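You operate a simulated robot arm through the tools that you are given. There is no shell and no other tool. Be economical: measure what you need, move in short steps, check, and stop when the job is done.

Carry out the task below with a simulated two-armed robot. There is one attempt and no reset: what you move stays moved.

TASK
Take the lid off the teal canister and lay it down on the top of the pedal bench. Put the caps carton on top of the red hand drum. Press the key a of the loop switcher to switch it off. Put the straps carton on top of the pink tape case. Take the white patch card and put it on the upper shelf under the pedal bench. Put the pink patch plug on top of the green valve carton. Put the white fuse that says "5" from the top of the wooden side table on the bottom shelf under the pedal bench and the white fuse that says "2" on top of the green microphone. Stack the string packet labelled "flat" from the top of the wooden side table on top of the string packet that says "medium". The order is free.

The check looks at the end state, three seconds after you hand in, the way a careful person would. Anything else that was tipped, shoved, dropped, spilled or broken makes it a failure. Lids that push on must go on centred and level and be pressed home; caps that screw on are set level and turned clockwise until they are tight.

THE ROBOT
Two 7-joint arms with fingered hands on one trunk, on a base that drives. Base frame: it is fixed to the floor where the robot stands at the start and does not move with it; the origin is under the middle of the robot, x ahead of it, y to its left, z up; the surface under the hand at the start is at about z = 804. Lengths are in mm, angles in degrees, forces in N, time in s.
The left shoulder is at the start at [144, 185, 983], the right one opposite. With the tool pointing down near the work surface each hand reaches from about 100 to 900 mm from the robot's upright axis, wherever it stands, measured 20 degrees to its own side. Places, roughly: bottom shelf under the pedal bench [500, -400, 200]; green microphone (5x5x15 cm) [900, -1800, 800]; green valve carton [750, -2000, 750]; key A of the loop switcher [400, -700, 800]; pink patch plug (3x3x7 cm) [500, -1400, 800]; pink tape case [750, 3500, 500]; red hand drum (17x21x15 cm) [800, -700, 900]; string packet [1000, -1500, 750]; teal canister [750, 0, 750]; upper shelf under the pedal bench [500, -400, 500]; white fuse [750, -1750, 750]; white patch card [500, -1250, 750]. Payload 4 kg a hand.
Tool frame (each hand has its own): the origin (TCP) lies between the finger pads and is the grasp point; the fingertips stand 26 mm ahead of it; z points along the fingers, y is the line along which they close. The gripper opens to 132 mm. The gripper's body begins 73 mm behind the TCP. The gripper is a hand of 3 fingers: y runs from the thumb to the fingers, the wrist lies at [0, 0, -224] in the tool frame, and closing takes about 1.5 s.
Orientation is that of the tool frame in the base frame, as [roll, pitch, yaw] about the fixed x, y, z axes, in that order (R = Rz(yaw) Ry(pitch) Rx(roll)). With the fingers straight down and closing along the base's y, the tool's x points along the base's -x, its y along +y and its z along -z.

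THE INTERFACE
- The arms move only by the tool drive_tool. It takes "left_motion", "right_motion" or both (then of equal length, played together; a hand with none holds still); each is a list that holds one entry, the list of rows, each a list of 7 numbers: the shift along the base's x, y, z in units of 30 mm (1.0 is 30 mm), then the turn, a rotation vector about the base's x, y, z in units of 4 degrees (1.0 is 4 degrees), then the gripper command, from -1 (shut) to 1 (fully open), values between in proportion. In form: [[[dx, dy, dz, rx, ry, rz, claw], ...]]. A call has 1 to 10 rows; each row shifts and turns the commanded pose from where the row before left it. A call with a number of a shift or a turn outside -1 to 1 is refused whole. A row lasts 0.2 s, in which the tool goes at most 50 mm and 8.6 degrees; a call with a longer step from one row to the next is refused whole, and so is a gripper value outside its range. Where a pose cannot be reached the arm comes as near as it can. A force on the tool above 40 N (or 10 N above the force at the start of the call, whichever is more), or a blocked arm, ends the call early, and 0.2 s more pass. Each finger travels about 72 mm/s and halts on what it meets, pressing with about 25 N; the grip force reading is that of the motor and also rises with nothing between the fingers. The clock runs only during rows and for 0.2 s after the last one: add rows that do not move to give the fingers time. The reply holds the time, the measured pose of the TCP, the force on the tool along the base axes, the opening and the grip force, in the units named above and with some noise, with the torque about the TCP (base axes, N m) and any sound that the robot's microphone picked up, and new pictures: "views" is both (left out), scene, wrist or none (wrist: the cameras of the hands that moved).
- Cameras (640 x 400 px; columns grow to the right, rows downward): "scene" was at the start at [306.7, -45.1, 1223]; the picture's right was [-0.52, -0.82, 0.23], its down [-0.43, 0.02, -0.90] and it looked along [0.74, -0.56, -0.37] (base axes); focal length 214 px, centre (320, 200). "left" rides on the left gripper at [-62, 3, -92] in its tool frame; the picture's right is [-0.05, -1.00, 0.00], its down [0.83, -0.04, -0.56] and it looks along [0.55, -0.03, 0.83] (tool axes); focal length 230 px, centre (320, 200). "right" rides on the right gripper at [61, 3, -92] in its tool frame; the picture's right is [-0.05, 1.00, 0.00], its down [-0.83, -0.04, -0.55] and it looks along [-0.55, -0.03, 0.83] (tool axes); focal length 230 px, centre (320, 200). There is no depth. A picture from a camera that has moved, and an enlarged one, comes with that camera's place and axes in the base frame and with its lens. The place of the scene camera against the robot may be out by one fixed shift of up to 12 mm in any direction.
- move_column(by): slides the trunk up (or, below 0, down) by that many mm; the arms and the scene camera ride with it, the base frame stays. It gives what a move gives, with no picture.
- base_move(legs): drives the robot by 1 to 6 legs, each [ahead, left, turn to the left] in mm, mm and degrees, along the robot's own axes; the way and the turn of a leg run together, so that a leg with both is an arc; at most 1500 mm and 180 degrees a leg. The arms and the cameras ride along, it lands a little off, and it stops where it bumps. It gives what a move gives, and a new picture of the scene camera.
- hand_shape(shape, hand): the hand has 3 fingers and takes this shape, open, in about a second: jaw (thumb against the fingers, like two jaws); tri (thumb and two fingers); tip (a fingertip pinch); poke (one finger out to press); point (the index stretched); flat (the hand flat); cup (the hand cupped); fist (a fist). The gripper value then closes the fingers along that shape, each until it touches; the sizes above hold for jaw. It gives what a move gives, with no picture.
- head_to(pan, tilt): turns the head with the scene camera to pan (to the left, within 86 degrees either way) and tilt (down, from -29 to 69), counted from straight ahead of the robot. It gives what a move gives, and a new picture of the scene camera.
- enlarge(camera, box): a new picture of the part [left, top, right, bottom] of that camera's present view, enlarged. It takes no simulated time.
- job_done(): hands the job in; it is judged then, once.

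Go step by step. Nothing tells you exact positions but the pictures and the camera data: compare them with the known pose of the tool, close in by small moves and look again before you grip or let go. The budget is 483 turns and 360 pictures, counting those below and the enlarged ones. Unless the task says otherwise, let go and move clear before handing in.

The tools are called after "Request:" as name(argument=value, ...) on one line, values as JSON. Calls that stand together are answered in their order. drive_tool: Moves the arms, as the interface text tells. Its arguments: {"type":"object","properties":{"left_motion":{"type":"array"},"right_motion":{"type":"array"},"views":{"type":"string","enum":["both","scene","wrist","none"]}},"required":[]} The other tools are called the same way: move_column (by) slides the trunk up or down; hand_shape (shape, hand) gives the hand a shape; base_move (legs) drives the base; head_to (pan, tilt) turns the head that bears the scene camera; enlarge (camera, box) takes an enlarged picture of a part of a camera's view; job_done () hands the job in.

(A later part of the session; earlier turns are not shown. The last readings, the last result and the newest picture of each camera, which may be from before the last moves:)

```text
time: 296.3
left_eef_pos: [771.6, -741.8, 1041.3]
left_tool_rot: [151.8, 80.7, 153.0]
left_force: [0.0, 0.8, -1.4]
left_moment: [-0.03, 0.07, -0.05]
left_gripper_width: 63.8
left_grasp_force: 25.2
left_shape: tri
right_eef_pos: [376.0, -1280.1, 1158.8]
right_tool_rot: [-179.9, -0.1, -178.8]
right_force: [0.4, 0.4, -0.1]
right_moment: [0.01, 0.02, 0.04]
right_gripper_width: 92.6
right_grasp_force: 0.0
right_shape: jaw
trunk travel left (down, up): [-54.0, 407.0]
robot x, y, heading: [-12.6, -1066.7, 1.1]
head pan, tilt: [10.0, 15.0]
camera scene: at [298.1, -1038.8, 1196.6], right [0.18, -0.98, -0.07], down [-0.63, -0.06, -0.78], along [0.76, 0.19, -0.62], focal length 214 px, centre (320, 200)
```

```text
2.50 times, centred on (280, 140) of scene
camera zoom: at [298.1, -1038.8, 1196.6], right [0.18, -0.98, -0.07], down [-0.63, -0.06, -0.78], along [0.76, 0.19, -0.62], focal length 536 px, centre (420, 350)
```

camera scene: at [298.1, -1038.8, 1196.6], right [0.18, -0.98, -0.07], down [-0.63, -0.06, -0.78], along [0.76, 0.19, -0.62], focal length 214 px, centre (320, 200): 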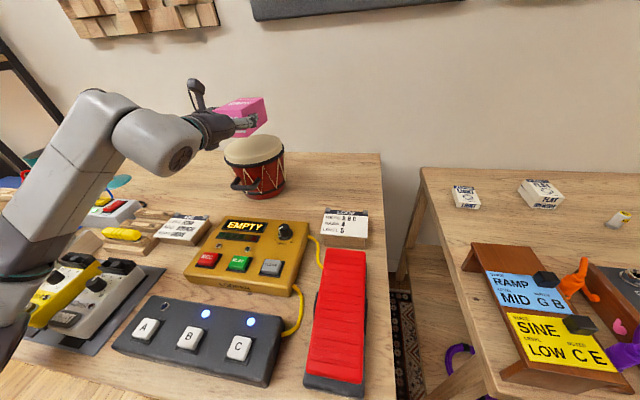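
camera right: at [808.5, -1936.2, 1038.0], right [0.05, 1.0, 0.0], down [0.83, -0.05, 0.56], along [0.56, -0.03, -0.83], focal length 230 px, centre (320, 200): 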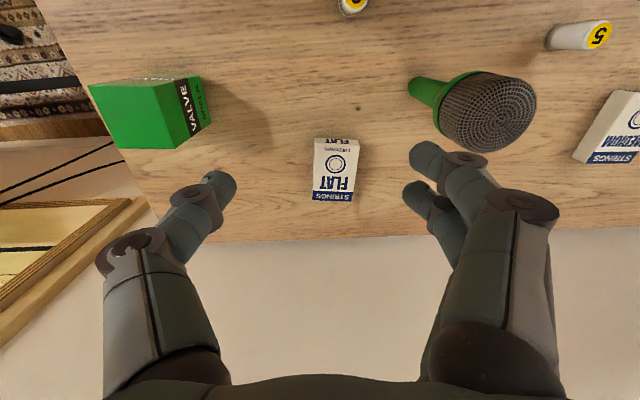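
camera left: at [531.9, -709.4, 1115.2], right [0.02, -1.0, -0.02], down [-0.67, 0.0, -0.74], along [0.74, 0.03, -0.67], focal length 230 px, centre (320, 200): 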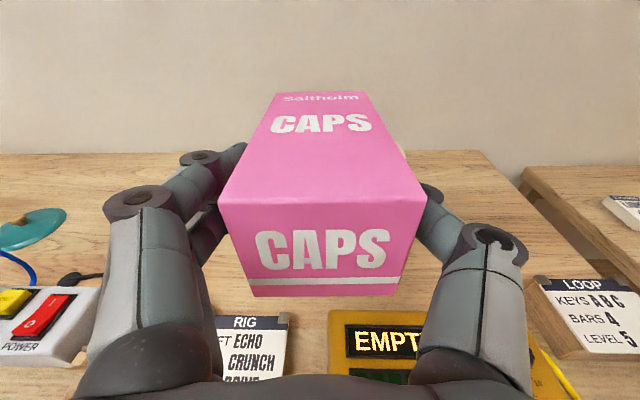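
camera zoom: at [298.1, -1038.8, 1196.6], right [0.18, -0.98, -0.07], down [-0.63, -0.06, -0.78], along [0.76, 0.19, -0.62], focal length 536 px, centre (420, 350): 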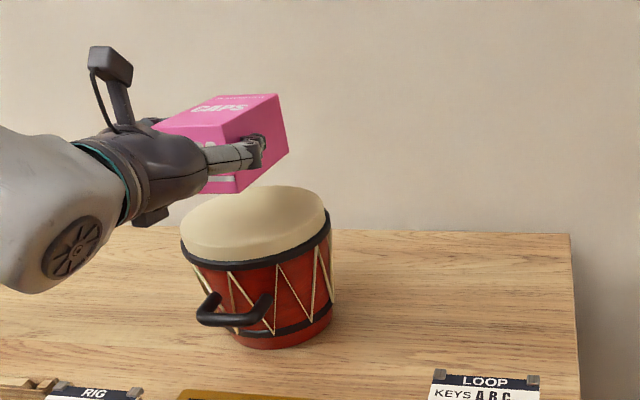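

The carton is centred over the drum. I lower it in steps.

Request:
drive_tool(left_motion=[[[0.15, 0, -0.5, 0, 0, 0, -1], [0, 0, -0.5, 0, 0, 0, -1], [0, 0, -0.2, 0, 0, 0, -1]]], views="none")

Request:
enlarge(camera="scene", box=[180, 60, 380, 220])

Request:
drive_tool(left_motion=[[[0, 0, -0.1, 0, 0, 0, -1], [0, 0, -0.1, 0, 0, 0, -1], [0, 0, -0.1, 0, 0, 0, -1]]], views="none")

```text
time: 297.1
left_eef_pos: [777.4, -741.9, 1005.8]
left_tool_rot: [151.5, 80.7, 153.0]
left_force: [0.0, 0.1, -2.2]
left_moment: [-0.02, 0.04, -0.02]
left_gripper_width: 63.8
left_grasp_force: 25.1
left_shape: tri
right_eef_pos: [375.4, -1280.7, 1159.1]
right_tool_rot: [179.9, 0.0, -178.9]
right_force: [-0.8, 0.0, -0.9]
right_moment: [0.0, 0.0, -0.02]
right_gripper_width: 92.5
right_grasp_force: 0.0
right_shape: jaw
trunk travel left (down, up): [-54.0, 407.0]
robot x, y, heading: [-15.9, -1069.4, 1.4]
head pan, tilt: [10.0, 15.0]
```

```text
2.50 times, centred on (280, 140) of scene
camera zoom: at [298.1, -1038.9, 1196.6], right [0.18, -0.98, -0.07], down [-0.63, -0.06, -0.78], along [0.76, 0.18, -0.63], focal length 536 px, centre (420, 350)
```

zoom: 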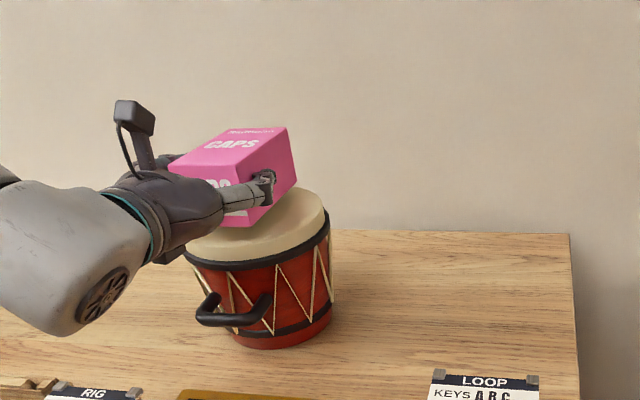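

```text
time: 297.9
left_eef_pos: [776.1, -741.7, 996.5]
left_tool_rot: [151.7, 80.7, 153.0]
left_force: [-0.7, 1.2, -2.1]
left_moment: [-0.01, 0.08, 0.01]
left_gripper_width: 63.6
left_grasp_force: 24.2
left_shape: tri
right_eef_pos: [375.4, -1280.7, 1159.2]
right_tool_rot: [180.0, -0.1, -178.8]
right_force: [0.8, -0.4, 0.2]
right_moment: [-0.01, -0.02, 0.0]
right_gripper_width: 92.5
right_grasp_force: 0.1
right_shape: jaw
trunk travel left (down, up): [-54.0, 407.0]
robot x, y, heading: [-16.2, -1070.2, 1.5]
head pan, tilt: [10.0, 15.0]
```

Request:
drive_tool(left_motion=[[[0, 0, -0.1, 0, 0, 0, -1], [0, 0, -0.1, 0, 0, 0, -1]]], views="none")

Request:
drive_tool(left_motion=[[[0, 0, -0.08, 0, 0, 0, -1], [0, 0, -0.08, 0, 0, 0, -1]]], views="none")

Request:
enlarge(camera="scene", box=[200, 80, 340, 200])

```text
time: 298.5
left_eef_pos: [776.4, -741.6, 991.9]
left_tool_rot: [151.5, 80.8, 152.8]
left_force: [-0.9, 1.6, -2.5]
left_moment: [-0.04, -0.03, 0.02]
left_gripper_width: 63.5
left_grasp_force: 25.1
left_shape: tri
right_eef_pos: [376.5, -1280.6, 1160.6]
right_tool_rot: [-180.0, 0.0, -178.8]
right_force: [0.5, -0.5, -0.1]
right_moment: [-0.03, -0.02, -0.01]
right_gripper_width: 92.7
right_grasp_force: 0.0
right_shape: jaw
trunk travel left (down, up): [-54.0, 407.0]
robot x, y, heading: [-15.3, -1068.9, 1.5]
head pan, tilt: [10.0, 15.0]
```

```text
time: 299.1
left_eef_pos: [775.3, -742.7, 989.6]
left_tool_rot: [150.7, 81.0, 152.0]
left_force: [1.0, -0.1, 6.6]
left_moment: [0.0, -0.16, 0.0]
left_gripper_width: 63.6
left_grasp_force: 25.1
left_shape: tri
right_eef_pos: [373.4, -1280.9, 1159.4]
right_tool_rot: [-180.0, 0.1, -178.8]
right_force: [-0.1, -0.1, -0.2]
right_moment: [-0.02, -0.02, 0.01]
right_gripper_width: 92.7
right_grasp_force: 0.0
right_shape: jaw
trunk travel left (down, up): [-54.0, 407.0]
robot x, y, heading: [-16.4, -1066.1, 1.2]
head pan, tilt: [10.0, 15.0]
```

```text
3.33 times, centred on (270, 140) of scene
camera zoom: at [296.7, -1039.4, 1197.4], right [0.18, -0.98, -0.07], down [-0.63, -0.06, -0.78], along [0.76, 0.18, -0.62], focal length 715 px, centre (487, 400)
```

zoom: 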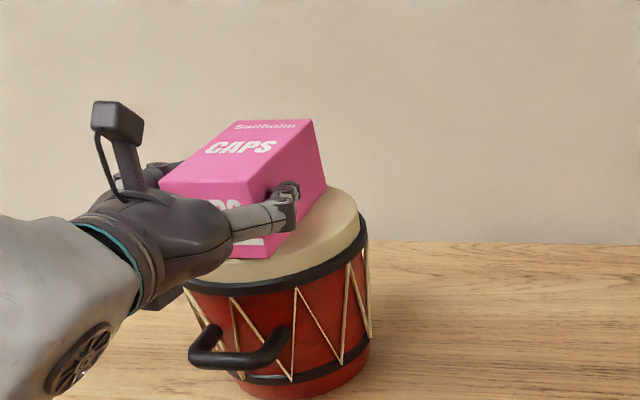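

I lift slightly, shift 12 mm right for better centring, and set it down again.

Request:
drive_tool(left_motion=[[[0, 0, 0.2, 0, 0, 0, -1], [0, -0.4, 0, 0, 0, 0, -1], [0, 0, -0.1, 0, -0.1, 0, -1], [0, 0, -0.08, 0, 0, 0, -1], [0, 0, -0.06, 0, 0, 0, -1]]], views="none")

Request:
enlarge(camera="scene", box=[200, 80, 340, 200])

```text
time: 300.3
left_eef_pos: [773.7, -753.7, 989.1]
left_tool_rot: [149.3, 81.4, 150.7]
left_force: [1.4, -0.1, 10.8]
left_moment: [0.0, -0.2, 0.0]
left_gripper_width: 63.5
left_grasp_force: 25.2
left_shape: tri
right_eef_pos: [374.8, -1281.0, 1160.8]
right_tool_rot: [-179.9, 0.1, -178.8]
right_force: [0.0, -0.4, 0.1]
right_moment: [0.04, -0.02, 0.01]
right_gripper_width: 92.5
right_grasp_force: 0.0
right_shape: jaw
trunk travel left (down, up): [-54.0, 407.0]
robot x, y, heading: [-16.0, -1067.3, 1.0]
head pan, tilt: [10.0, 15.0]
```

```text
3.33 times, centred on (270, 140) of scene
camera zoom: at [296.3, -1039.5, 1197.5], right [0.18, -0.98, -0.07], down [-0.62, -0.06, -0.78], along [0.76, 0.18, -0.62], focal length 715 px, centre (487, 400)
```

zoom: 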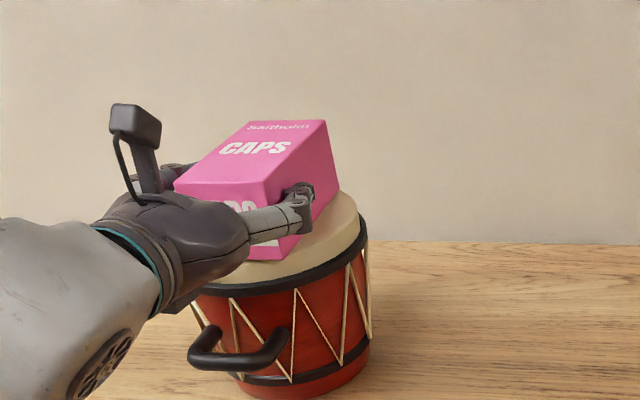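

Good placement. I release gradually and back away.

Request:
drive_tool(left_motion=[[[0, 0, 0.03, 0, 0, 0, -0.5], [0, 0, 0, 0, 0, 0, 0], [0, 0, 0, 0, 0, 0, 0.2], [0, 0, 0, 0, 0, 0, 0.4], [0, 0, 0, 0, 0, 0, 0.4], [0, 0, 0, 0, 0, 0, 0.4]]], views="none")

Request:
drive_tool(left_motion=[[[-0.4, 0, 0.05, 0, 0, 0, 0.4], [-0.6, 0, 0.1, 0, 0, 0, 0.4], [-0.8, 0, 0.1, 0, 0, 0, 0.4], [-0.8, 0, 0.1, 0, 0, 0, 0.4]]], views="both")

```text
time: 301.7
left_eef_pos: [774.2, -753.9, 987.1]
left_tool_rot: [150.0, 81.2, 151.4]
left_force: [0.6, 0.1, -1.0]
left_moment: [0.0, -0.02, 0.04]
left_gripper_width: 92.3
left_grasp_force: 0.0
left_shape: tri
right_eef_pos: [375.9, -1282.1, 1159.7]
right_tool_rot: [-179.9, 0.2, -178.8]
right_force: [-0.1, 0.4, 0.4]
right_moment: [0.0, -0.01, -0.01]
right_gripper_width: 92.9
right_grasp_force: 0.0
right_shape: jaw
trunk travel left (down, up): [-54.0, 407.0]
robot x, y, heading: [-15.3, -1070.2, 1.4]
head pan, tilt: [10.0, 15.0]
```

```text
time: 302.7
left_eef_pos: [696.9, -755.6, 995.0]
left_tool_rot: [150.2, 81.1, 151.6]
left_force: [-0.4, -0.4, 0.1]
left_moment: [0.0, 0.03, 0.0]
left_gripper_width: 91.9
left_grasp_force: 0.0
left_shape: tri
right_eef_pos: [375.1, -1280.6, 1159.9]
right_tool_rot: [180.0, 0.1, -178.7]
right_force: [-0.2, -0.3, 0.6]
right_moment: [0.01, -0.05, -0.04]
right_gripper_width: 92.5
right_grasp_force: 0.1
right_shape: jaw
trunk travel left (down, up): [-54.0, 407.0]
robot x, y, heading: [-16.2, -1068.1, 1.4]
head pan, tilt: [10.0, 15.0]
camera scene: at [297.0, -1039.2, 1197.1], right [0.18, -0.98, -0.07], down [-0.63, -0.06, -0.78], along [0.76, 0.18, -0.62], focal length 214 px, centre (320, 200)
camera left: at [613.9, -758.1, 1068.9], right [0.02, -1.0, -0.03], down [-0.66, 0.0, -0.75], along [0.75, 0.04, -0.66], focal length 230 px, centre (320, 200)
```

scene: 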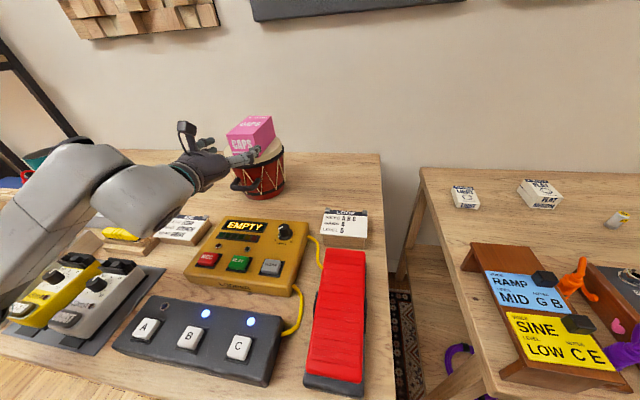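
left: 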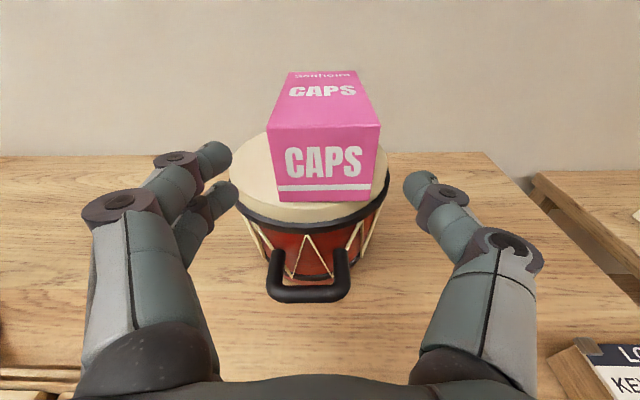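

CAPS is on the drum. Next STRAPS: I back away from the bench and bring the hand low again.

Request:
base_move(legs=[[-650, 0, -1.3]])

Request:
move_column(by=-54)

Request:
drive_tool(left_motion=[[[0, 0, 0, 0, 1, 0, 0.4], [0, 0, 0, 0, 1, 0, 0.4], [0, 0, 0, 0, 1, 0, 0.4], [0, 0, 0, 0, 1, 0, 0.4], [0, 0, 0, 0, 1, 0, 0.4], [0, 0, 0, 0, 1, 0, 0.4], [0, 0, 0, 0, 1, 0, 0.4], [0, 0, -1, 0, 0, 0, 0.4], [0, 0, -1, 0, 0, 0, 0.4], [0, 0, -1, 0, 0, 0, 0.4]]], views="none")

Request:
drive_tool(left_motion=[[[0, 0, -1, 0, 0, 0, 0.4], [0, 0, -1, 0, 0, 0, 0.4], [0, 0, -1, 0, 0, 0, 0.4], [0, 0, -1, 0, 0, 0, 0.4], [0, 0, -1, 0, 0, 0, 0.4], [0, 0, -1, 0, 0, 0, 0.4], [0, 0, -1, 0, 0, 0, 0.4], [0, 0, -1, 0, 0, 0, 0.4], [0, 0, -1, 0, 0, 0, 0.4], [0, 0, -1, 0, 0, 0, 0.4]]], views="both")

```text
time: 306.3
left_eef_pos: [58.1, -779.3, 995.8]
left_tool_rot: [150.4, 81.1, 150.1]
left_force: [0.3, 0.9, 0.6]
left_moment: [0.03, 0.02, 0.0]
left_gripper_width: 91.6
left_grasp_force: 0.0
left_shape: tri
right_eef_pos: [-280.2, -1298.2, 1159.0]
right_tool_rot: [-179.9, -0.1, 179.6]
right_force: [0.0, -0.2, -0.5]
right_moment: [0.01, 0.0, 0.01]
right_gripper_width: 92.7
right_grasp_force: 0.1
right_shape: jaw
trunk travel left (down, up): [-54.0, 407.0]
robot x, y, heading: [-664.0, -1076.2, -0.5]
head pan, tilt: [10.0, 15.0]
camera scene: at [-350.6, -1053.1, 1196.8], right [0.15, -0.99, -0.07], down [-0.63, -0.04, -0.78], along [0.76, 0.16, -0.62], focal length 214 px, centre (320, 200)
```

scene: 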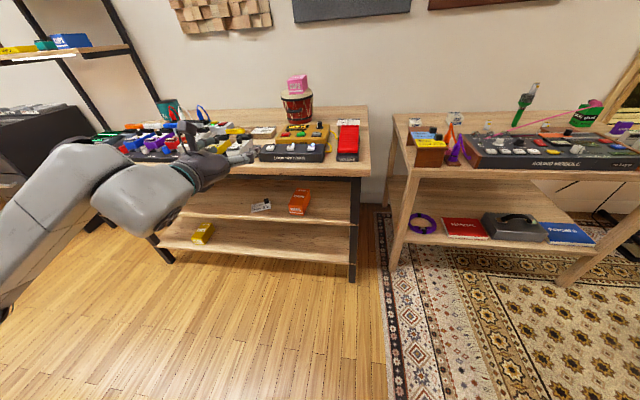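

```text
time: 307.3
left_eef_pos: [57.2, -779.1, 944.2]
left_tool_rot: [149.5, 81.3, 149.3]
left_force: [-0.3, -0.1, -0.7]
left_moment: [-0.02, 0.02, 0.01]
left_gripper_width: 92.1
left_grasp_force: 0.1
left_shape: tri
right_eef_pos: [-282.3, -1297.1, 1106.7]
right_tool_rot: [-180.0, 0.2, 179.6]
right_force: [-0.2, 0.3, -0.4]
right_moment: [-0.02, -0.05, -0.01]
right_gripper_width: 92.8
right_grasp_force: 0.0
right_shape: jaw
trunk travel left (down, up): [0.0, 461.0]
robot x, y, heading: [-661.7, -1074.1, -0.4]
head pan, tilt: [10.0, 15.0]
```

```text
time: 309.5
left_eef_pos: [57.7, -780.5, 848.1]
left_tool_rot: [173.9, 54.0, 172.6]
left_force: [0.5, -0.4, -0.1]
left_moment: [0.0, -0.01, -0.01]
left_gripper_width: 92.0
left_grasp_force: 0.0
left_shape: tri
right_eef_pos: [-279.2, -1298.5, 1105.5]
right_tool_rot: [-179.9, 0.0, 179.6]
right_force: [0.3, -1.1, 0.0]
right_moment: [0.0, 0.01, 0.0]
right_gripper_width: 92.8
right_grasp_force: 0.1
right_shape: jaw
trunk travel left (down, up): [0.0, 461.0]
robot x, y, heading: [-659.3, -1070.5, -0.5]
head pan, tilt: [10.0, 15.0]
```

```text
time: 311.7
left_eef_pos: [56.5, -777.3, 550.3]
left_tool_rot: [173.9, 53.9, 172.4]
left_force: [-0.1, 0.0, 0.3]
left_moment: [0.02, -0.01, 0.01]
left_gripper_width: 91.9
left_grasp_force: 0.1
left_shape: tri
right_eef_pos: [-278.6, -1297.5, 1104.8]
right_tool_rot: [-180.0, 0.0, 179.6]
right_force: [-0.1, 0.8, -0.7]
right_moment: [0.02, 0.01, -0.02]
right_gripper_width: 92.6
right_grasp_force: 0.0
right_shape: jaw
trunk travel left (down, up): [0.0, 461.0]
robot x, y, heading: [-662.5, -1076.1, -0.4]
head pan, tilt: [10.0, 15.0]
camera scene: at [-293.7, -1053.3, 1100.2], right [0.14, -0.99, -0.09], down [-0.71, -0.04, -0.7], along [0.68, 0.16, -0.71], focal length 214 px, centre (320, 200)
camera left: at [17.3, -778.9, 653.3], right [-0.02, -1.0, -0.02], down [-0.94, 0.02, -0.35], along [0.35, 0.01, -0.94], focal length 230 px, centre (320, 200)
```

scene: 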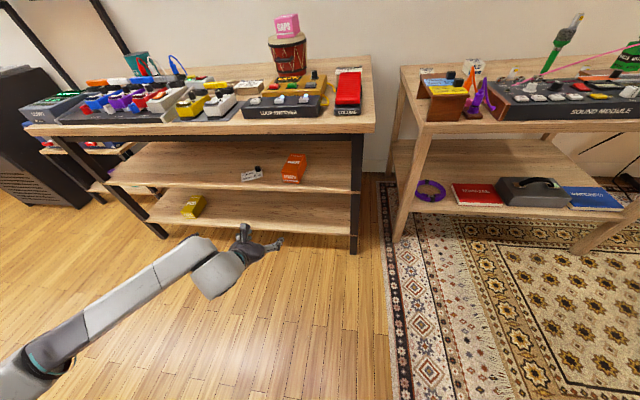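
left: 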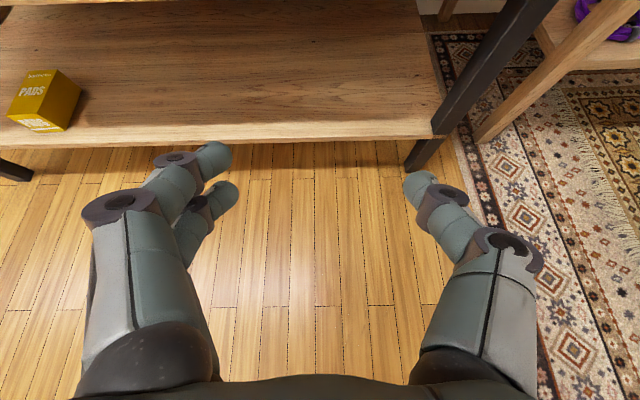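

Request:
drive_tool(left_motion=[[[0.1, -0.2, 0, 0, -1, 0, 0.4], [0.1, -0.2, 0, 0, -1, 0, 0.4], [0.1, -0.2, 0, 0, -1, 0, 0.4], [0.1, -0.2, 0, 0, -1, 0, 0.4], [0.1, -0.2, 0, 0, -1, 0, 0.4], [0.1, -0.2, 0, 0, -1, 0, 0.4], [0.1, -0.2, 0, 0, -1, 0, 0.4]]], views="both")

```text
time: 313.3
left_eef_pos: [56.1, -777.8, 550.7]
left_tool_rot: [173.9, 53.9, 172.4]
left_force: [0.1, 0.4, 0.0]
left_moment: [-0.01, -0.01, -0.01]
left_gripper_width: 92.0
left_grasp_force: 0.1
left_shape: tri
left hand out of reach, approached as far as the arm can: row 1, 2, 3, 4, 5, 6, 7
right_eef_pos: [-279.0, -1295.5, 1104.9]
right_tool_rot: [-180.0, 0.0, 179.6]
right_force: [0.0, -0.1, -0.2]
right_moment: [0.04, -0.03, -0.02]
right_gripper_width: 92.8
right_grasp_force: 0.2
right_shape: jaw
trunk travel left (down, up): [0.0, 461.0]
robot x, y, heading: [-663.9, -1072.7, -0.5]
head pan, tilt: [10.0, 15.0]
camera scene: at [-294.1, -1053.5, 1100.4], right [0.14, -0.99, -0.09], down [-0.71, -0.04, -0.7], along [0.69, 0.16, -0.71], focal length 214 px, centre (320, 200)
camera left: at [17.2, -778.9, 654.0], right [-0.01, -1.0, -0.02], down [-0.94, 0.02, -0.35], along [0.35, 0.01, -0.94], focal length 230 px, centre (320, 200)
```

scene: 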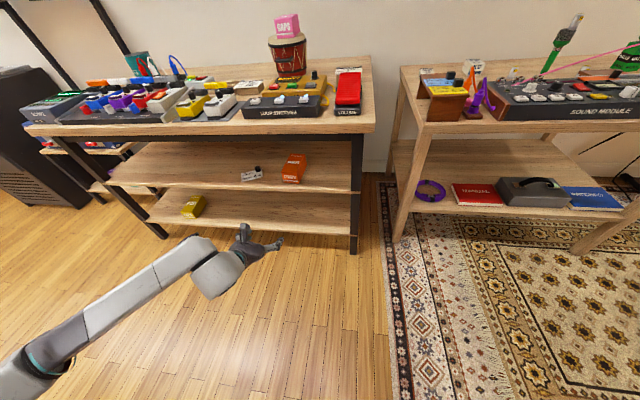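
left: 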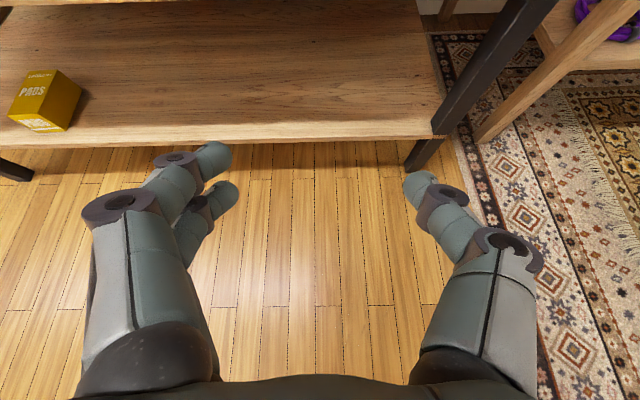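

Request:
drive_tool(left_motion=[[[-0.4, 0.7, -0.5, 0, 0, 0, 0.4], [-0.4, 0.7, -0.5, 0, 0, 0, 0.4], [0, 0.6, 0, 0, 0, 0, 0.4], [0, 0, 0, 0, -1, 0, 0.4], [0, 0, 0, 0, -1, 0, 0.4], [0, 0, 0, 0, -1, 0, 0.4], [0, 0, 0, 0, -1, 0, 0.4], [0, 0, 0, 0, -1, 0, 0.4]]], views="none")

Request:
drive_tool(left_motion=[[[0.2, -0.3, 0, 0, -1, 0, 0.4], [0.2, -0.3, 0, 0, -1, 0, 0.4], [0.2, -0.3, 0, 0, -1, 0, 0.4], [0.2, -0.3, 0, 0, -1, 0, 0.4]]], views="wrist")

```text
time: 315.1
left_eef_pos: [31.1, -716.5, 521.4]
left_tool_rot: [164.4, 73.7, 163.8]
left_force: [0.2, -0.3, 0.1]
left_moment: [-0.02, 0.0, 0.0]
left_gripper_width: 92.0
left_grasp_force: 0.1
left_shape: tri
right_eef_pos: [-279.0, -1297.5, 1104.9]
right_tool_rot: [180.0, 0.0, 179.7]
right_force: [-0.7, 0.2, 0.2]
right_moment: [0.0, -0.02, -0.03]
right_gripper_width: 93.0
right_grasp_force: 0.1
right_shape: jaw
trunk travel left (down, up): [0.0, 461.0]
robot x, y, heading: [-664.9, -1074.3, 0.2]
head pan, tilt: [10.0, 15.0]
```

```text
time: 316.1
left_eef_pos: [56.3, -754.3, 521.0]
left_tool_rot: [86.4, 85.6, 86.5]
left_force: [0.0, -1.0, 0.2]
left_moment: [-0.05, 0.01, 0.0]
left_gripper_width: 92.1
left_grasp_force: 0.1
left_shape: tri
right_eef_pos: [-279.5, -1296.6, 1104.9]
right_tool_rot: [-179.9, 0.0, 179.6]
right_force: [-0.1, 0.2, 0.2]
right_moment: [-0.03, 0.0, 0.02]
right_gripper_width: 92.8
right_grasp_force: 0.2
right_shape: jaw
trunk travel left (down, up): [0.0, 461.0]
robot x, y, heading: [-662.9, -1072.9, -0.4]
head pan, tilt: [10.0, 15.0]
camera left: at [-36.0, -755.2, 580.7], right [0.0, -1.0, -0.03], down [-0.55, 0.02, -0.83], along [0.83, 0.01, -0.55], focal length 230 px, centre (320, 200)
```

left: 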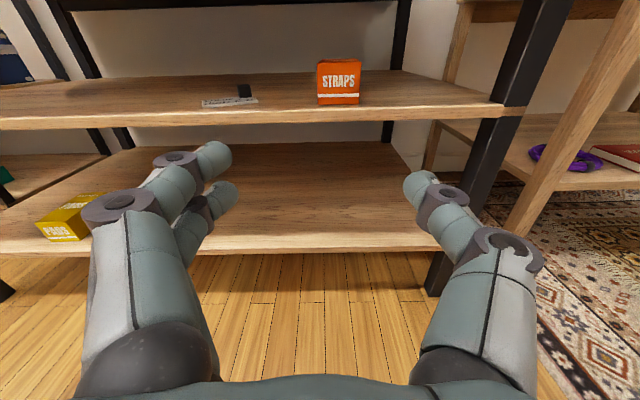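

The hand is level and STRAPS is ahead at about [357, -782]. I raise to grip height and drive in.

Request:
drive_tool(left_motion=[[[0, 0, 0.6, 0, 0, 0, 0.5]]], views="none")

Request:
base_move(legs=[[250, -28, 0]])

Request:
drive_tool(left_motion=[[[0, 0, 0.01, 0, 0, 0, 0.5]]], views="wrist")

```text
time: 316.5
left_eef_pos: [55.8, -755.1, 538.7]
left_tool_rot: [86.5, 85.6, 86.5]
left_force: [0.6, 0.6, 0.1]
left_moment: [-0.02, -0.02, 0.04]
left_gripper_width: 98.9
left_grasp_force: 0.0
left_shape: tri
right_eef_pos: [-278.9, -1298.0, 1106.3]
right_tool_rot: [179.9, 0.1, 179.6]
right_force: [0.5, -0.4, 0.3]
right_moment: [0.0, 0.01, 0.0]
right_gripper_width: 93.0
right_grasp_force: 0.1
right_shape: jaw
trunk travel left (down, up): [0.0, 461.0]
robot x, y, heading: [-662.3, -1075.5, -0.4]
head pan, tilt: [10.0, 15.0]
```

```text
time: 318.3
left_eef_pos: [301.5, -781.9, 536.3]
left_tool_rot: [87.7, 85.7, 87.8]
left_force: [1.5, 0.7, -0.1]
left_moment: [-0.01, 0.0, 0.01]
left_gripper_width: 98.4
left_grasp_force: 0.0
left_shape: tri
right_eef_pos: [-31.5, -1324.7, 1105.9]
right_tool_rot: [-180.0, 0.0, 179.7]
right_force: [0.1, -0.8, -0.5]
right_moment: [0.02, -0.01, 0.01]
right_gripper_width: 92.7
right_grasp_force: 0.1
right_shape: jaw
trunk travel left (down, up): [0.0, 461.0]
robot x, y, heading: [-420.0, -1103.8, -0.2]
head pan, tilt: [10.0, 15.0]
camera scene: at [-47.6, -1081.6, 1100.1], right [0.15, -0.99, -0.09], down [-0.71, -0.04, -0.7], along [0.68, 0.17, -0.71], focal length 214 px, centre (320, 200)
```

scene: 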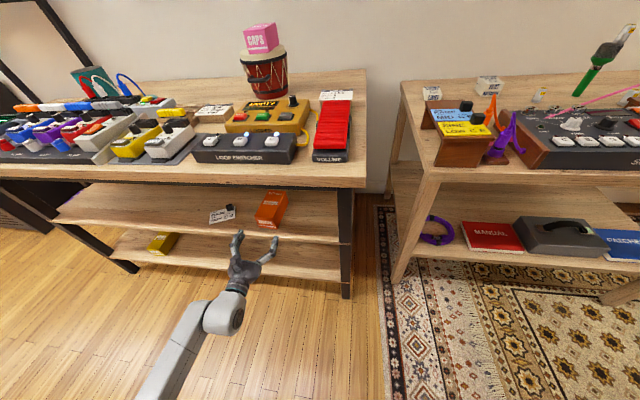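

```text
time: 318.7
left_eef_pos: [300.8, -780.8, 538.0]
left_tool_rot: [87.5, 85.6, 87.6]
left_force: [0.0, 0.7, 0.1]
left_moment: [0.0, 0.0, -0.01]
left_gripper_width: 98.6
left_grasp_force: 0.1
left_shape: tri
right_eef_pos: [-31.9, -1326.0, 1104.4]
right_tool_rot: [-179.9, 0.0, 179.8]
right_force: [-1.2, 0.4, -0.2]
right_moment: [0.0, 0.01, -0.02]
right_gripper_width: 92.7
right_grasp_force: 0.1
right_shape: jaw
trunk travel left (down, up): [0.0, 461.0]
robot x, y, heading: [-421.1, -1099.2, -0.3]
head pan, tilt: [10.0, 15.0]
camera left: at [208.8, -782.5, 599.1], right [0.0, -1.0, -0.03], down [-0.55, 0.02, -0.83], along [0.83, 0.02, -0.55], focal length 230 px, centre (320, 200)
```

left: 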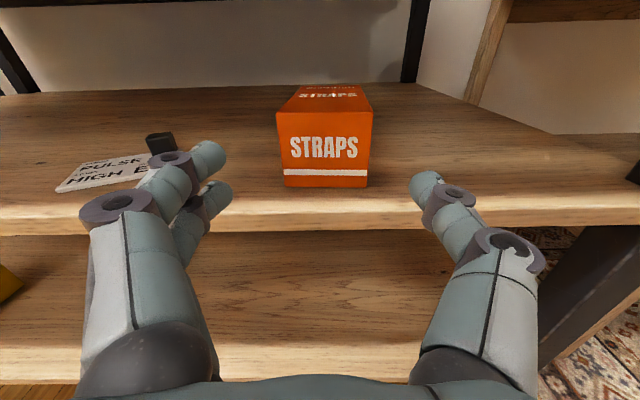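

Request:
drive_tool(left_motion=[[[0.8, -0.05, 0, 0, 0, 0, 0.5], [0.8, -0.05, 0, 0, 0, 0, 0.5], [0.8, 0, 0, 0, 0, 0, 0.5], [0.9, 0, 0, 0, 0, 0, 0.5], [0, 0, 0, 0, 0, 0, 0]]], views="wrist")

Request:
drive_tool(left_motion=[[[0, 0, 0, 0, 0, 0, -0.5], [0, 0, 0, 0, 0, 0, -1], [0, 0, 0, 0, 0, 0, -1], [0, 0, 0, 0, 0, 0, -1]]], views="none")

Request:
drive_tool(left_motion=[[[0, 0, 0.3, 0, 0, 0, -1], [0, 0, 0.5, 0, 0, 0, -1]]], views="wrist")

```text
time: 319.9
left_eef_pos: [401.1, -781.9, 538.1]
left_tool_rot: [87.6, 85.7, 87.6]
left_force: [1.3, -0.5, -0.9]
left_moment: [-0.01, 0.02, -0.02]
left_gripper_width: 66.6
left_grasp_force: 7.8
left_shape: tri
right_eef_pos: [-32.9, -1324.9, 1105.8]
right_tool_rot: [180.0, 0.0, 179.8]
right_force: [-0.1, -0.4, 0.1]
right_moment: [-0.01, -0.02, -0.01]
right_gripper_width: 92.9
right_grasp_force: 0.1
right_shape: jaw
trunk travel left (down, up): [0.0, 461.0]
robot x, y, heading: [-419.2, -1106.1, -0.1]
head pan, tilt: [10.0, 15.0]
camera left: at [308.4, -784.2, 598.8], right [0.0, -1.0, -0.03], down [-0.55, 0.02, -0.83], along [0.83, 0.02, -0.55], focal length 230 px, centre (320, 200)
```

left: 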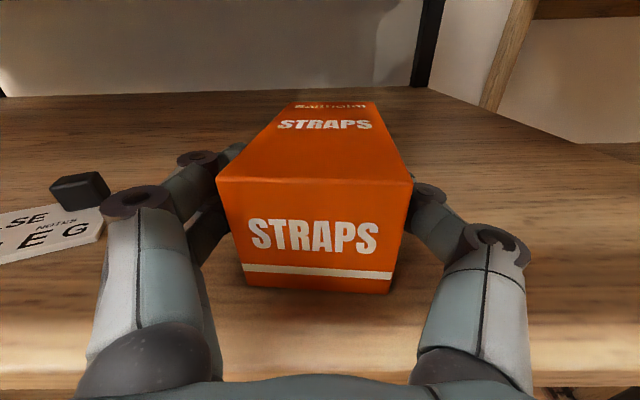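

```text
time: 320.9
left_eef_pos: [401.5, -782.9, 538.0]
left_tool_rot: [87.3, 85.6, 87.4]
left_force: [0.2, -0.1, 0.0]
left_moment: [-0.04, 0.0, -0.01]
left_gripper_width: 64.6
left_grasp_force: 25.0
left_shape: tri
right_eef_pos: [-32.7, -1324.7, 1105.3]
right_tool_rot: [-179.9, 0.0, 179.8]
right_force: [-0.1, 0.0, -0.7]
right_moment: [0.02, 0.01, -0.03]
right_gripper_width: 92.9
right_grasp_force: 0.0
right_shape: jaw
trunk travel left (down, up): [0.0, 461.0]
robot x, y, heading: [-419.1, -1106.3, -0.1]
head pan, tilt: [10.0, 15.0]
```

```text
time: 321.5
left_eef_pos: [400.3, -784.4, 561.4]
left_tool_rot: [87.8, 85.5, 88.0]
left_force: [-1.0, 0.3, -1.1]
left_moment: [0.03, 0.14, -0.02]
left_gripper_width: 64.4
left_grasp_force: 25.1
left_shape: tri
right_eef_pos: [-31.6, -1324.9, 1104.2]
right_tool_rot: [-180.0, -0.1, 179.8]
right_force: [-0.8, 0.5, -0.5]
right_moment: [-0.05, -0.01, -0.02]
right_gripper_width: 92.8
right_grasp_force: 0.1
right_shape: jaw
trunk travel left (down, up): [0.0, 461.0]
robot x, y, heading: [-417.0, -1102.5, -0.2]
head pan, tilt: [10.0, 15.0]
camera left: at [308.3, -785.9, 623.5], right [0.0, -1.0, -0.03], down [-0.55, 0.02, -0.83], along [0.83, 0.02, -0.55], focal length 230 px, centre (320, 200)
```

left: 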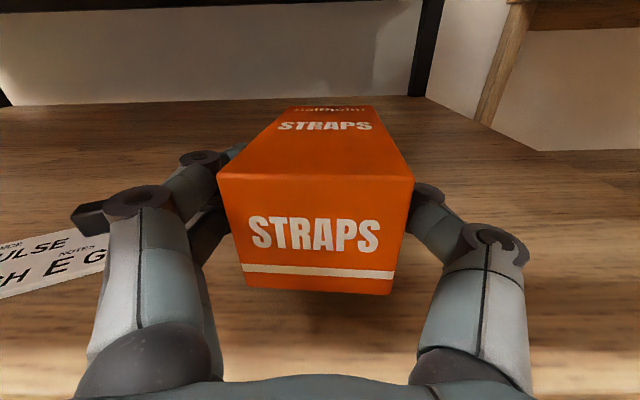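

STRAPS is gripped. I back out, and turn left to face along the room towards the tape case.

Request:
base_move(legs=[[-330, 0, 0], [0, 0, 90]])

Request:
head_to(pan=0, tilt=10)

Request:
head_to(pan=-45, tilt=15)

```text
time: 327.5
left_eef_pos: [-1083.4, -289.6, 561.3]
left_tool_rot: [87.4, 85.6, 178.4]
left_force: [0.1, 1.1, -2.1]
left_moment: [-0.08, 0.01, -0.01]
left_gripper_width: 63.6
left_grasp_force: 25.1
left_shape: tri
right_eef_pos: [-534.7, -712.1, 1104.8]
right_tool_rot: [179.9, -0.1, -89.3]
right_force: [0.5, 0.4, 0.6]
right_moment: [0.01, 0.0, 0.01]
right_gripper_width: 92.9
right_grasp_force: 0.1
right_shape: jaw
trunk travel left (down, up): [0.0, 461.0]
robot x, y, heading: [-749.6, -1101.3, 90.8]
head pan, tilt: [10.0, 15.0]
camera scene: at [-775.9, -723.0, 1100.3], right [0.98, 0.16, -0.09], down [0.05, -0.71, -0.7], along [-0.18, 0.68, -0.71], focal length 214 px, centre (320, 200)
```

scene: 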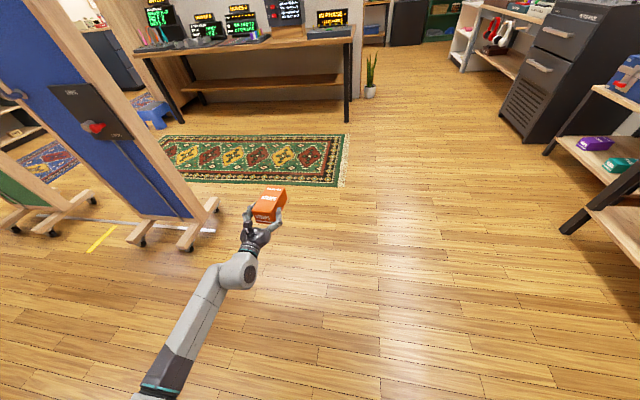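

```text
time: 328.2
left_eef_pos: [-1084.3, -288.3, 563.0]
left_tool_rot: [87.8, 85.5, 178.8]
left_force: [0.6, 0.3, -3.3]
left_moment: [-0.09, 0.01, -0.01]
left_gripper_width: 63.9
left_grasp_force: 25.4
left_shape: tri
right_eef_pos: [-536.1, -714.4, 1105.3]
right_tool_rot: [180.0, 0.1, -89.3]
right_force: [0.6, -0.1, 0.0]
right_moment: [0.01, -0.03, 0.02]
right_gripper_width: 92.9
right_grasp_force: 0.1
right_shape: jaw
trunk travel left (down, up): [0.0, 461.0]
robot x, y, heading: [-751.2, -1099.5, 91.0]
head pan, tilt: [0.0, 10.0]
camera scene: at [-759.7, -717.8, 1106.8], right [1.0, 0.01, 0.0], down [0.01, -0.65, -0.76], along [-0.01, 0.76, -0.65], focal length 214 px, centre (320, 200)
```

scene: 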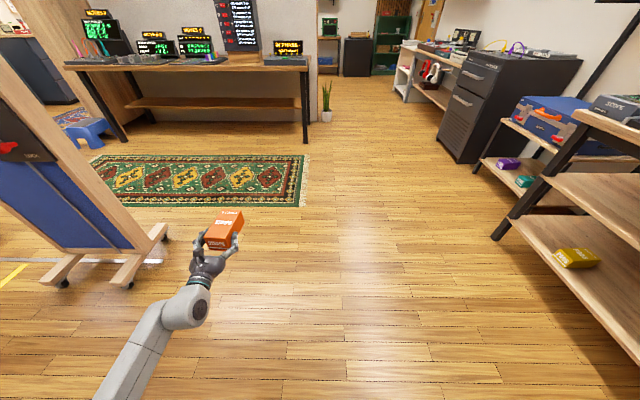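

```text
time: 329.4
left_eef_pos: [-1083.3, -288.4, 562.4]
left_tool_rot: [87.5, 85.6, 178.6]
left_force: [1.2, 0.8, -2.4]
left_moment: [-0.09, 0.03, -0.02]
left_gripper_width: 63.8
left_grasp_force: 24.8
left_shape: tri
right_eef_pos: [-536.0, -712.2, 1105.2]
right_tool_rot: [180.0, 0.0, -89.4]
right_force: [-1.1, 0.1, 1.5]
right_moment: [-0.03, 0.03, -0.02]
right_gripper_width: 92.8
right_grasp_force: 0.2
right_shape: jaw
trunk travel left (down, up): [0.0, 461.0]
robot x, y, heading: [-750.2, -1103.0, 90.9]
head pan, tilt: [-45.0, 15.0]
camera scene: at [-693.3, -744.1, 1113.6], right [0.72, -0.6, 0.36], down [-0.17, -0.66, -0.74], along [0.68, 0.46, -0.57], focal length 214 px, centre (320, 200)
```

scene: 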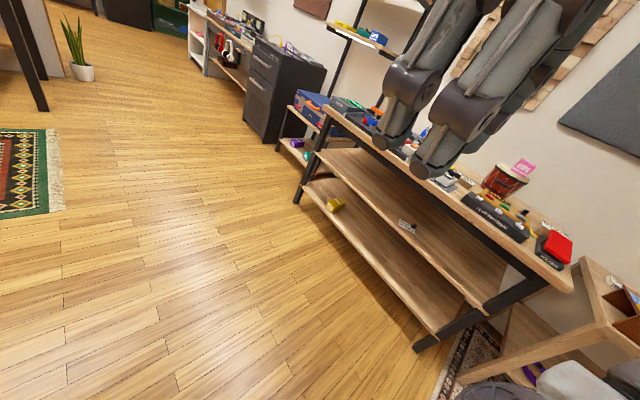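

The corridor is clear. I shift right to its middle and drive along it.

Request:
base_move(legs=[[0, -480, -0.9], [1500, 0, 0], [1000, 0, 0]])

Request:
head_to(pan=-30, tilt=15)

```text
time: 344.1
left_eef_pos: [-644.2, 2211.0, 562.3]
left_tool_rot: [87.8, 85.6, 179.9]
left_force: [-0.3, -0.4, -2.0]
left_moment: [-0.07, 0.01, 0.03]
left_gripper_width: 63.9
left_grasp_force: 24.9
left_shape: tri
right_eef_pos: [-89.6, 1797.2, 1105.6]
right_tool_rot: [180.0, 0.0, -88.3]
right_force: [0.2, 0.3, -0.8]
right_moment: [-0.02, -0.01, 0.03]
right_gripper_width: 92.8
right_grasp_force: 0.0
right_shape: jaw
trunk travel left (down, up): [0.0, 461.0]
robot x, y, heading: [-298.0, 1404.3, 91.8]
head pan, tilt: [-45.0, 15.0]
camera scene: at [-246.2, 1762.6, 1113.5], right [0.73, -0.58, 0.36], down [-0.16, -0.66, -0.74], along [0.67, 0.47, -0.57], focal length 214 px, centre (320, 200)
```

scene: 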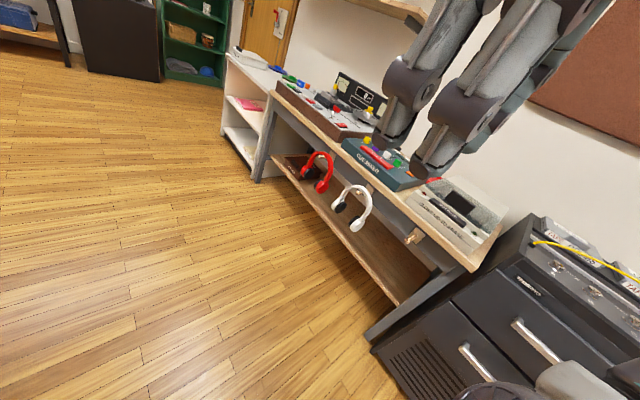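

```text
time: 344.8
left_eef_pos: [-644.7, 2210.5, 562.0]
left_tool_rot: [87.8, 85.5, 179.9]
left_force: [-1.1, 0.1, -2.0]
left_moment: [-0.09, 0.03, 0.01]
left_gripper_width: 64.0
left_grasp_force: 24.7
left_shape: tri
right_eef_pos: [-90.6, 1795.3, 1104.5]
right_tool_rot: [179.9, -0.1, -88.3]
right_force: [-1.4, 0.4, -0.4]
right_moment: [0.0, 0.0, 0.01]
right_gripper_width: 92.9
right_grasp_force: 0.1
right_shape: jaw
trunk travel left (down, up): [0.0, 461.0]
robot x, y, heading: [-300.1, 1403.6, 91.6]
head pan, tilt: [-30.0, 15.0]
camera scene: at [-265.9, 1774.4, 1106.0], right [0.88, -0.4, 0.26], down [-0.11, -0.69, -0.71], along [0.47, 0.6, -0.65], focal length 214 px, centre (320, 200)
```

scene: 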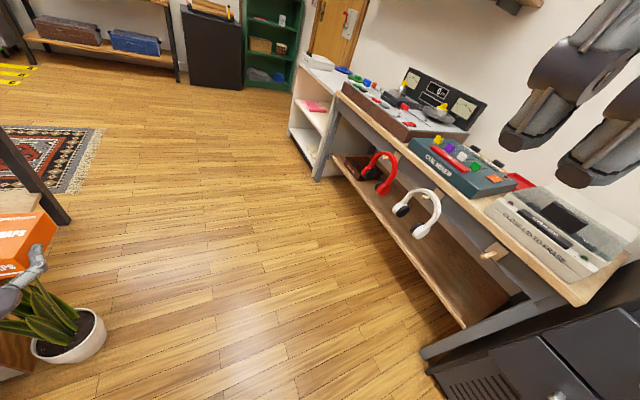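

The carton is close to the plant; I move right at once and then zoom on the pink case on the white shelf.

Request:
base_move(legs=[[0, -250, -1.6]])

Request:
enlarge(camera="scene", box=[180, 30, 340, 190])

```text
time: 346.6
left_eef_pos: [-372.1, 2225.0, 562.2]
left_tool_rot: [87.8, 85.6, 178.3]
left_force: [0.0, -0.1, -1.7]
left_moment: [-0.09, 0.01, 0.0]
left_gripper_width: 63.9
left_grasp_force: 24.8
left_shape: tri
right_eef_pos: [172.1, 1793.6, 1105.3]
right_tool_rot: [179.9, -0.1, -89.9]
right_force: [-0.1, -0.4, 0.8]
right_moment: [0.02, 0.04, 0.01]
right_gripper_width: 92.9
right_grasp_force: 0.0
right_shape: jaw
trunk travel left (down, up): [0.0, 461.0]
robot x, y, heading: [-47.1, 1406.1, 90.0]
head pan, tilt: [-30.0, 15.0]
camera scene: at [-5.6, 1777.5, 1105.9], right [0.87, -0.43, 0.26], down [-0.13, -0.69, -0.71], along [0.48, 0.59, -0.65], focal length 214 px, centre (320, 200)
```

scene: 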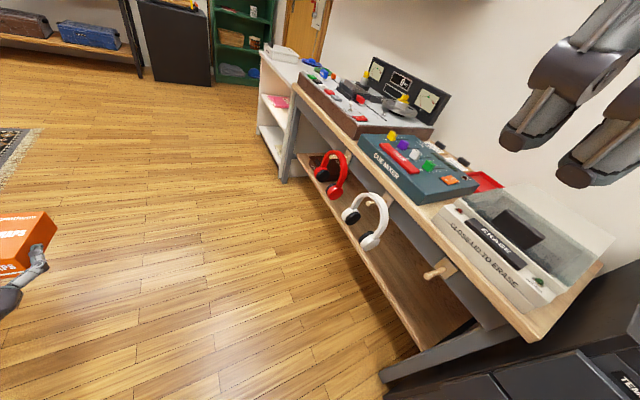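

```text
2.50 times, centred on (260, 110) of scene
camera zoom: at [-5.6, 1777.5, 1105.9], right [0.87, -0.43, 0.26], down [-0.13, -0.69, -0.71], along [0.48, 0.59, -0.65], focal length 536 px, centre (470, 425)
```

zoom: 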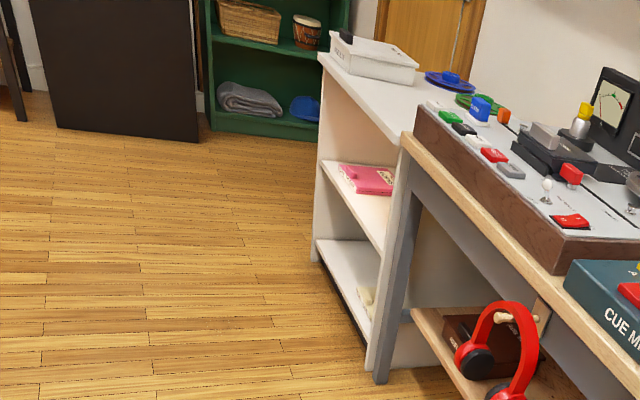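

The pink case is on the middle shelf of the white unit at about y 3400-3700. I drive past, strafe left to gain room, and turn to face it.

Request:
base_move(legs=[[1000, 0, 0], [800, 0, 0], [0, 420, 0], [0, 0, -90]])

Request:
head_to(pan=20, tilt=20)

Request:
drive_tool(left_motion=[[[0, 0, 0.01, 0, 0, 0, -1]]], views="wrist")

```text
time: 361.7
left_eef_pos: [342.0, 3532.2, 561.9]
left_tool_rot: [87.8, 85.5, 88.6]
left_force: [0.2, -0.2, -2.2]
left_moment: [0.03, 0.09, -0.02]
left_gripper_width: 63.5
left_grasp_force: 25.1
left_shape: tri
right_eef_pos: [-86.6, 2988.3, 1104.9]
right_tool_rot: [-180.0, 0.0, -179.7]
right_force: [0.3, 0.0, 0.3]
right_moment: [-0.02, -0.02, 0.0]
right_gripper_width: 92.7
right_grasp_force: 0.1
right_shape: jaw
trunk travel left (down, up): [0.0, 461.0]
robot x, y, heading: [-475.9, 3206.6, 0.4]
head pan, tilt: [-30.0, 15.0]
camera scene: at [-113.3, 3168.6, 1106.0], right [-0.42, -0.87, 0.26], down [-0.69, 0.13, -0.71], along [0.59, -0.48, -0.65], focal length 214 px, centre (320, 200)
```

scene: 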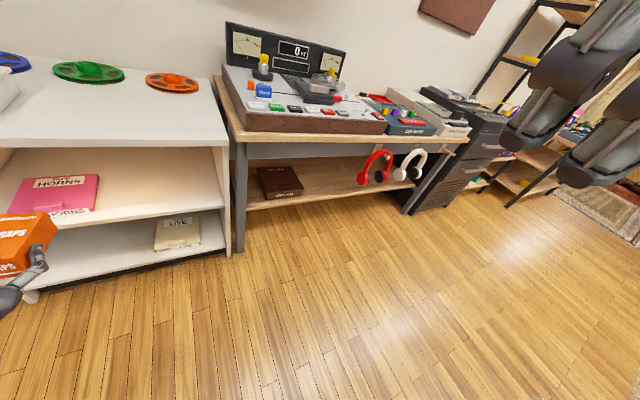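

```text
time: 362.9
left_eef_pos: [342.2, 3532.9, 562.7]
left_tool_rot: [88.1, 85.5, 88.7]
left_force: [-0.2, 0.7, -2.8]
left_moment: [0.04, 0.08, 0.02]
left_gripper_width: 63.6
left_grasp_force: 24.8
left_shape: tri
right_eef_pos: [-86.3, 2988.4, 1104.9]
right_tool_rot: [180.0, 0.0, -179.7]
right_force: [-0.1, -0.1, -0.7]
right_moment: [0.02, -0.01, 0.0]
right_gripper_width: 92.7
right_grasp_force: 0.1
right_shape: jaw
trunk travel left (down, up): [0.0, 461.0]
robot x, y, heading: [-473.3, 3206.3, 0.2]
head pan, tilt: [20.0, 20.0]
camera scene: at [-112.2, 3247.2, 1095.6], right [0.3, -0.94, -0.17], down [-0.76, -0.12, -0.64], along [0.58, 0.32, -0.75], focal length 214 px, centre (320, 200)
```

scene: 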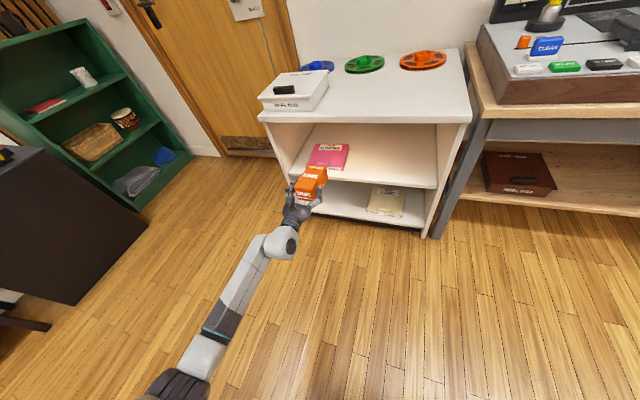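

```text
time: 363.3
left_eef_pos: [340.8, 3533.1, 562.7]
left_tool_rot: [88.1, 85.6, 88.7]
left_force: [0.7, -0.1, -2.0]
left_moment: [0.0, 0.06, 0.0]
left_gripper_width: 63.1
left_grasp_force: 25.0
left_shape: tri
right_eef_pos: [-85.3, 2987.9, 1105.1]
right_tool_rot: [179.9, 0.0, -179.7]
right_force: [-0.1, -0.3, 0.2]
right_moment: [-0.02, 0.02, -0.01]
right_gripper_width: 92.6
right_grasp_force: 0.0
right_shape: jaw
trunk travel left (down, up): [0.0, 461.0]
robot x, y, heading: [-472.5, 3204.9, 0.5]
head pan, tilt: [20.0, 20.0]
camera left: at [249.8, 3530.0, 623.1], right [0.01, -1.0, -0.02], down [-0.55, 0.01, -0.83], along [0.83, 0.02, -0.55], focal length 230 px, centre (320, 200)
```

left: 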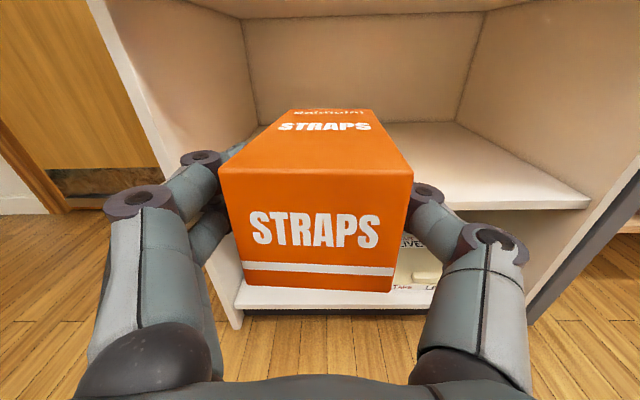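

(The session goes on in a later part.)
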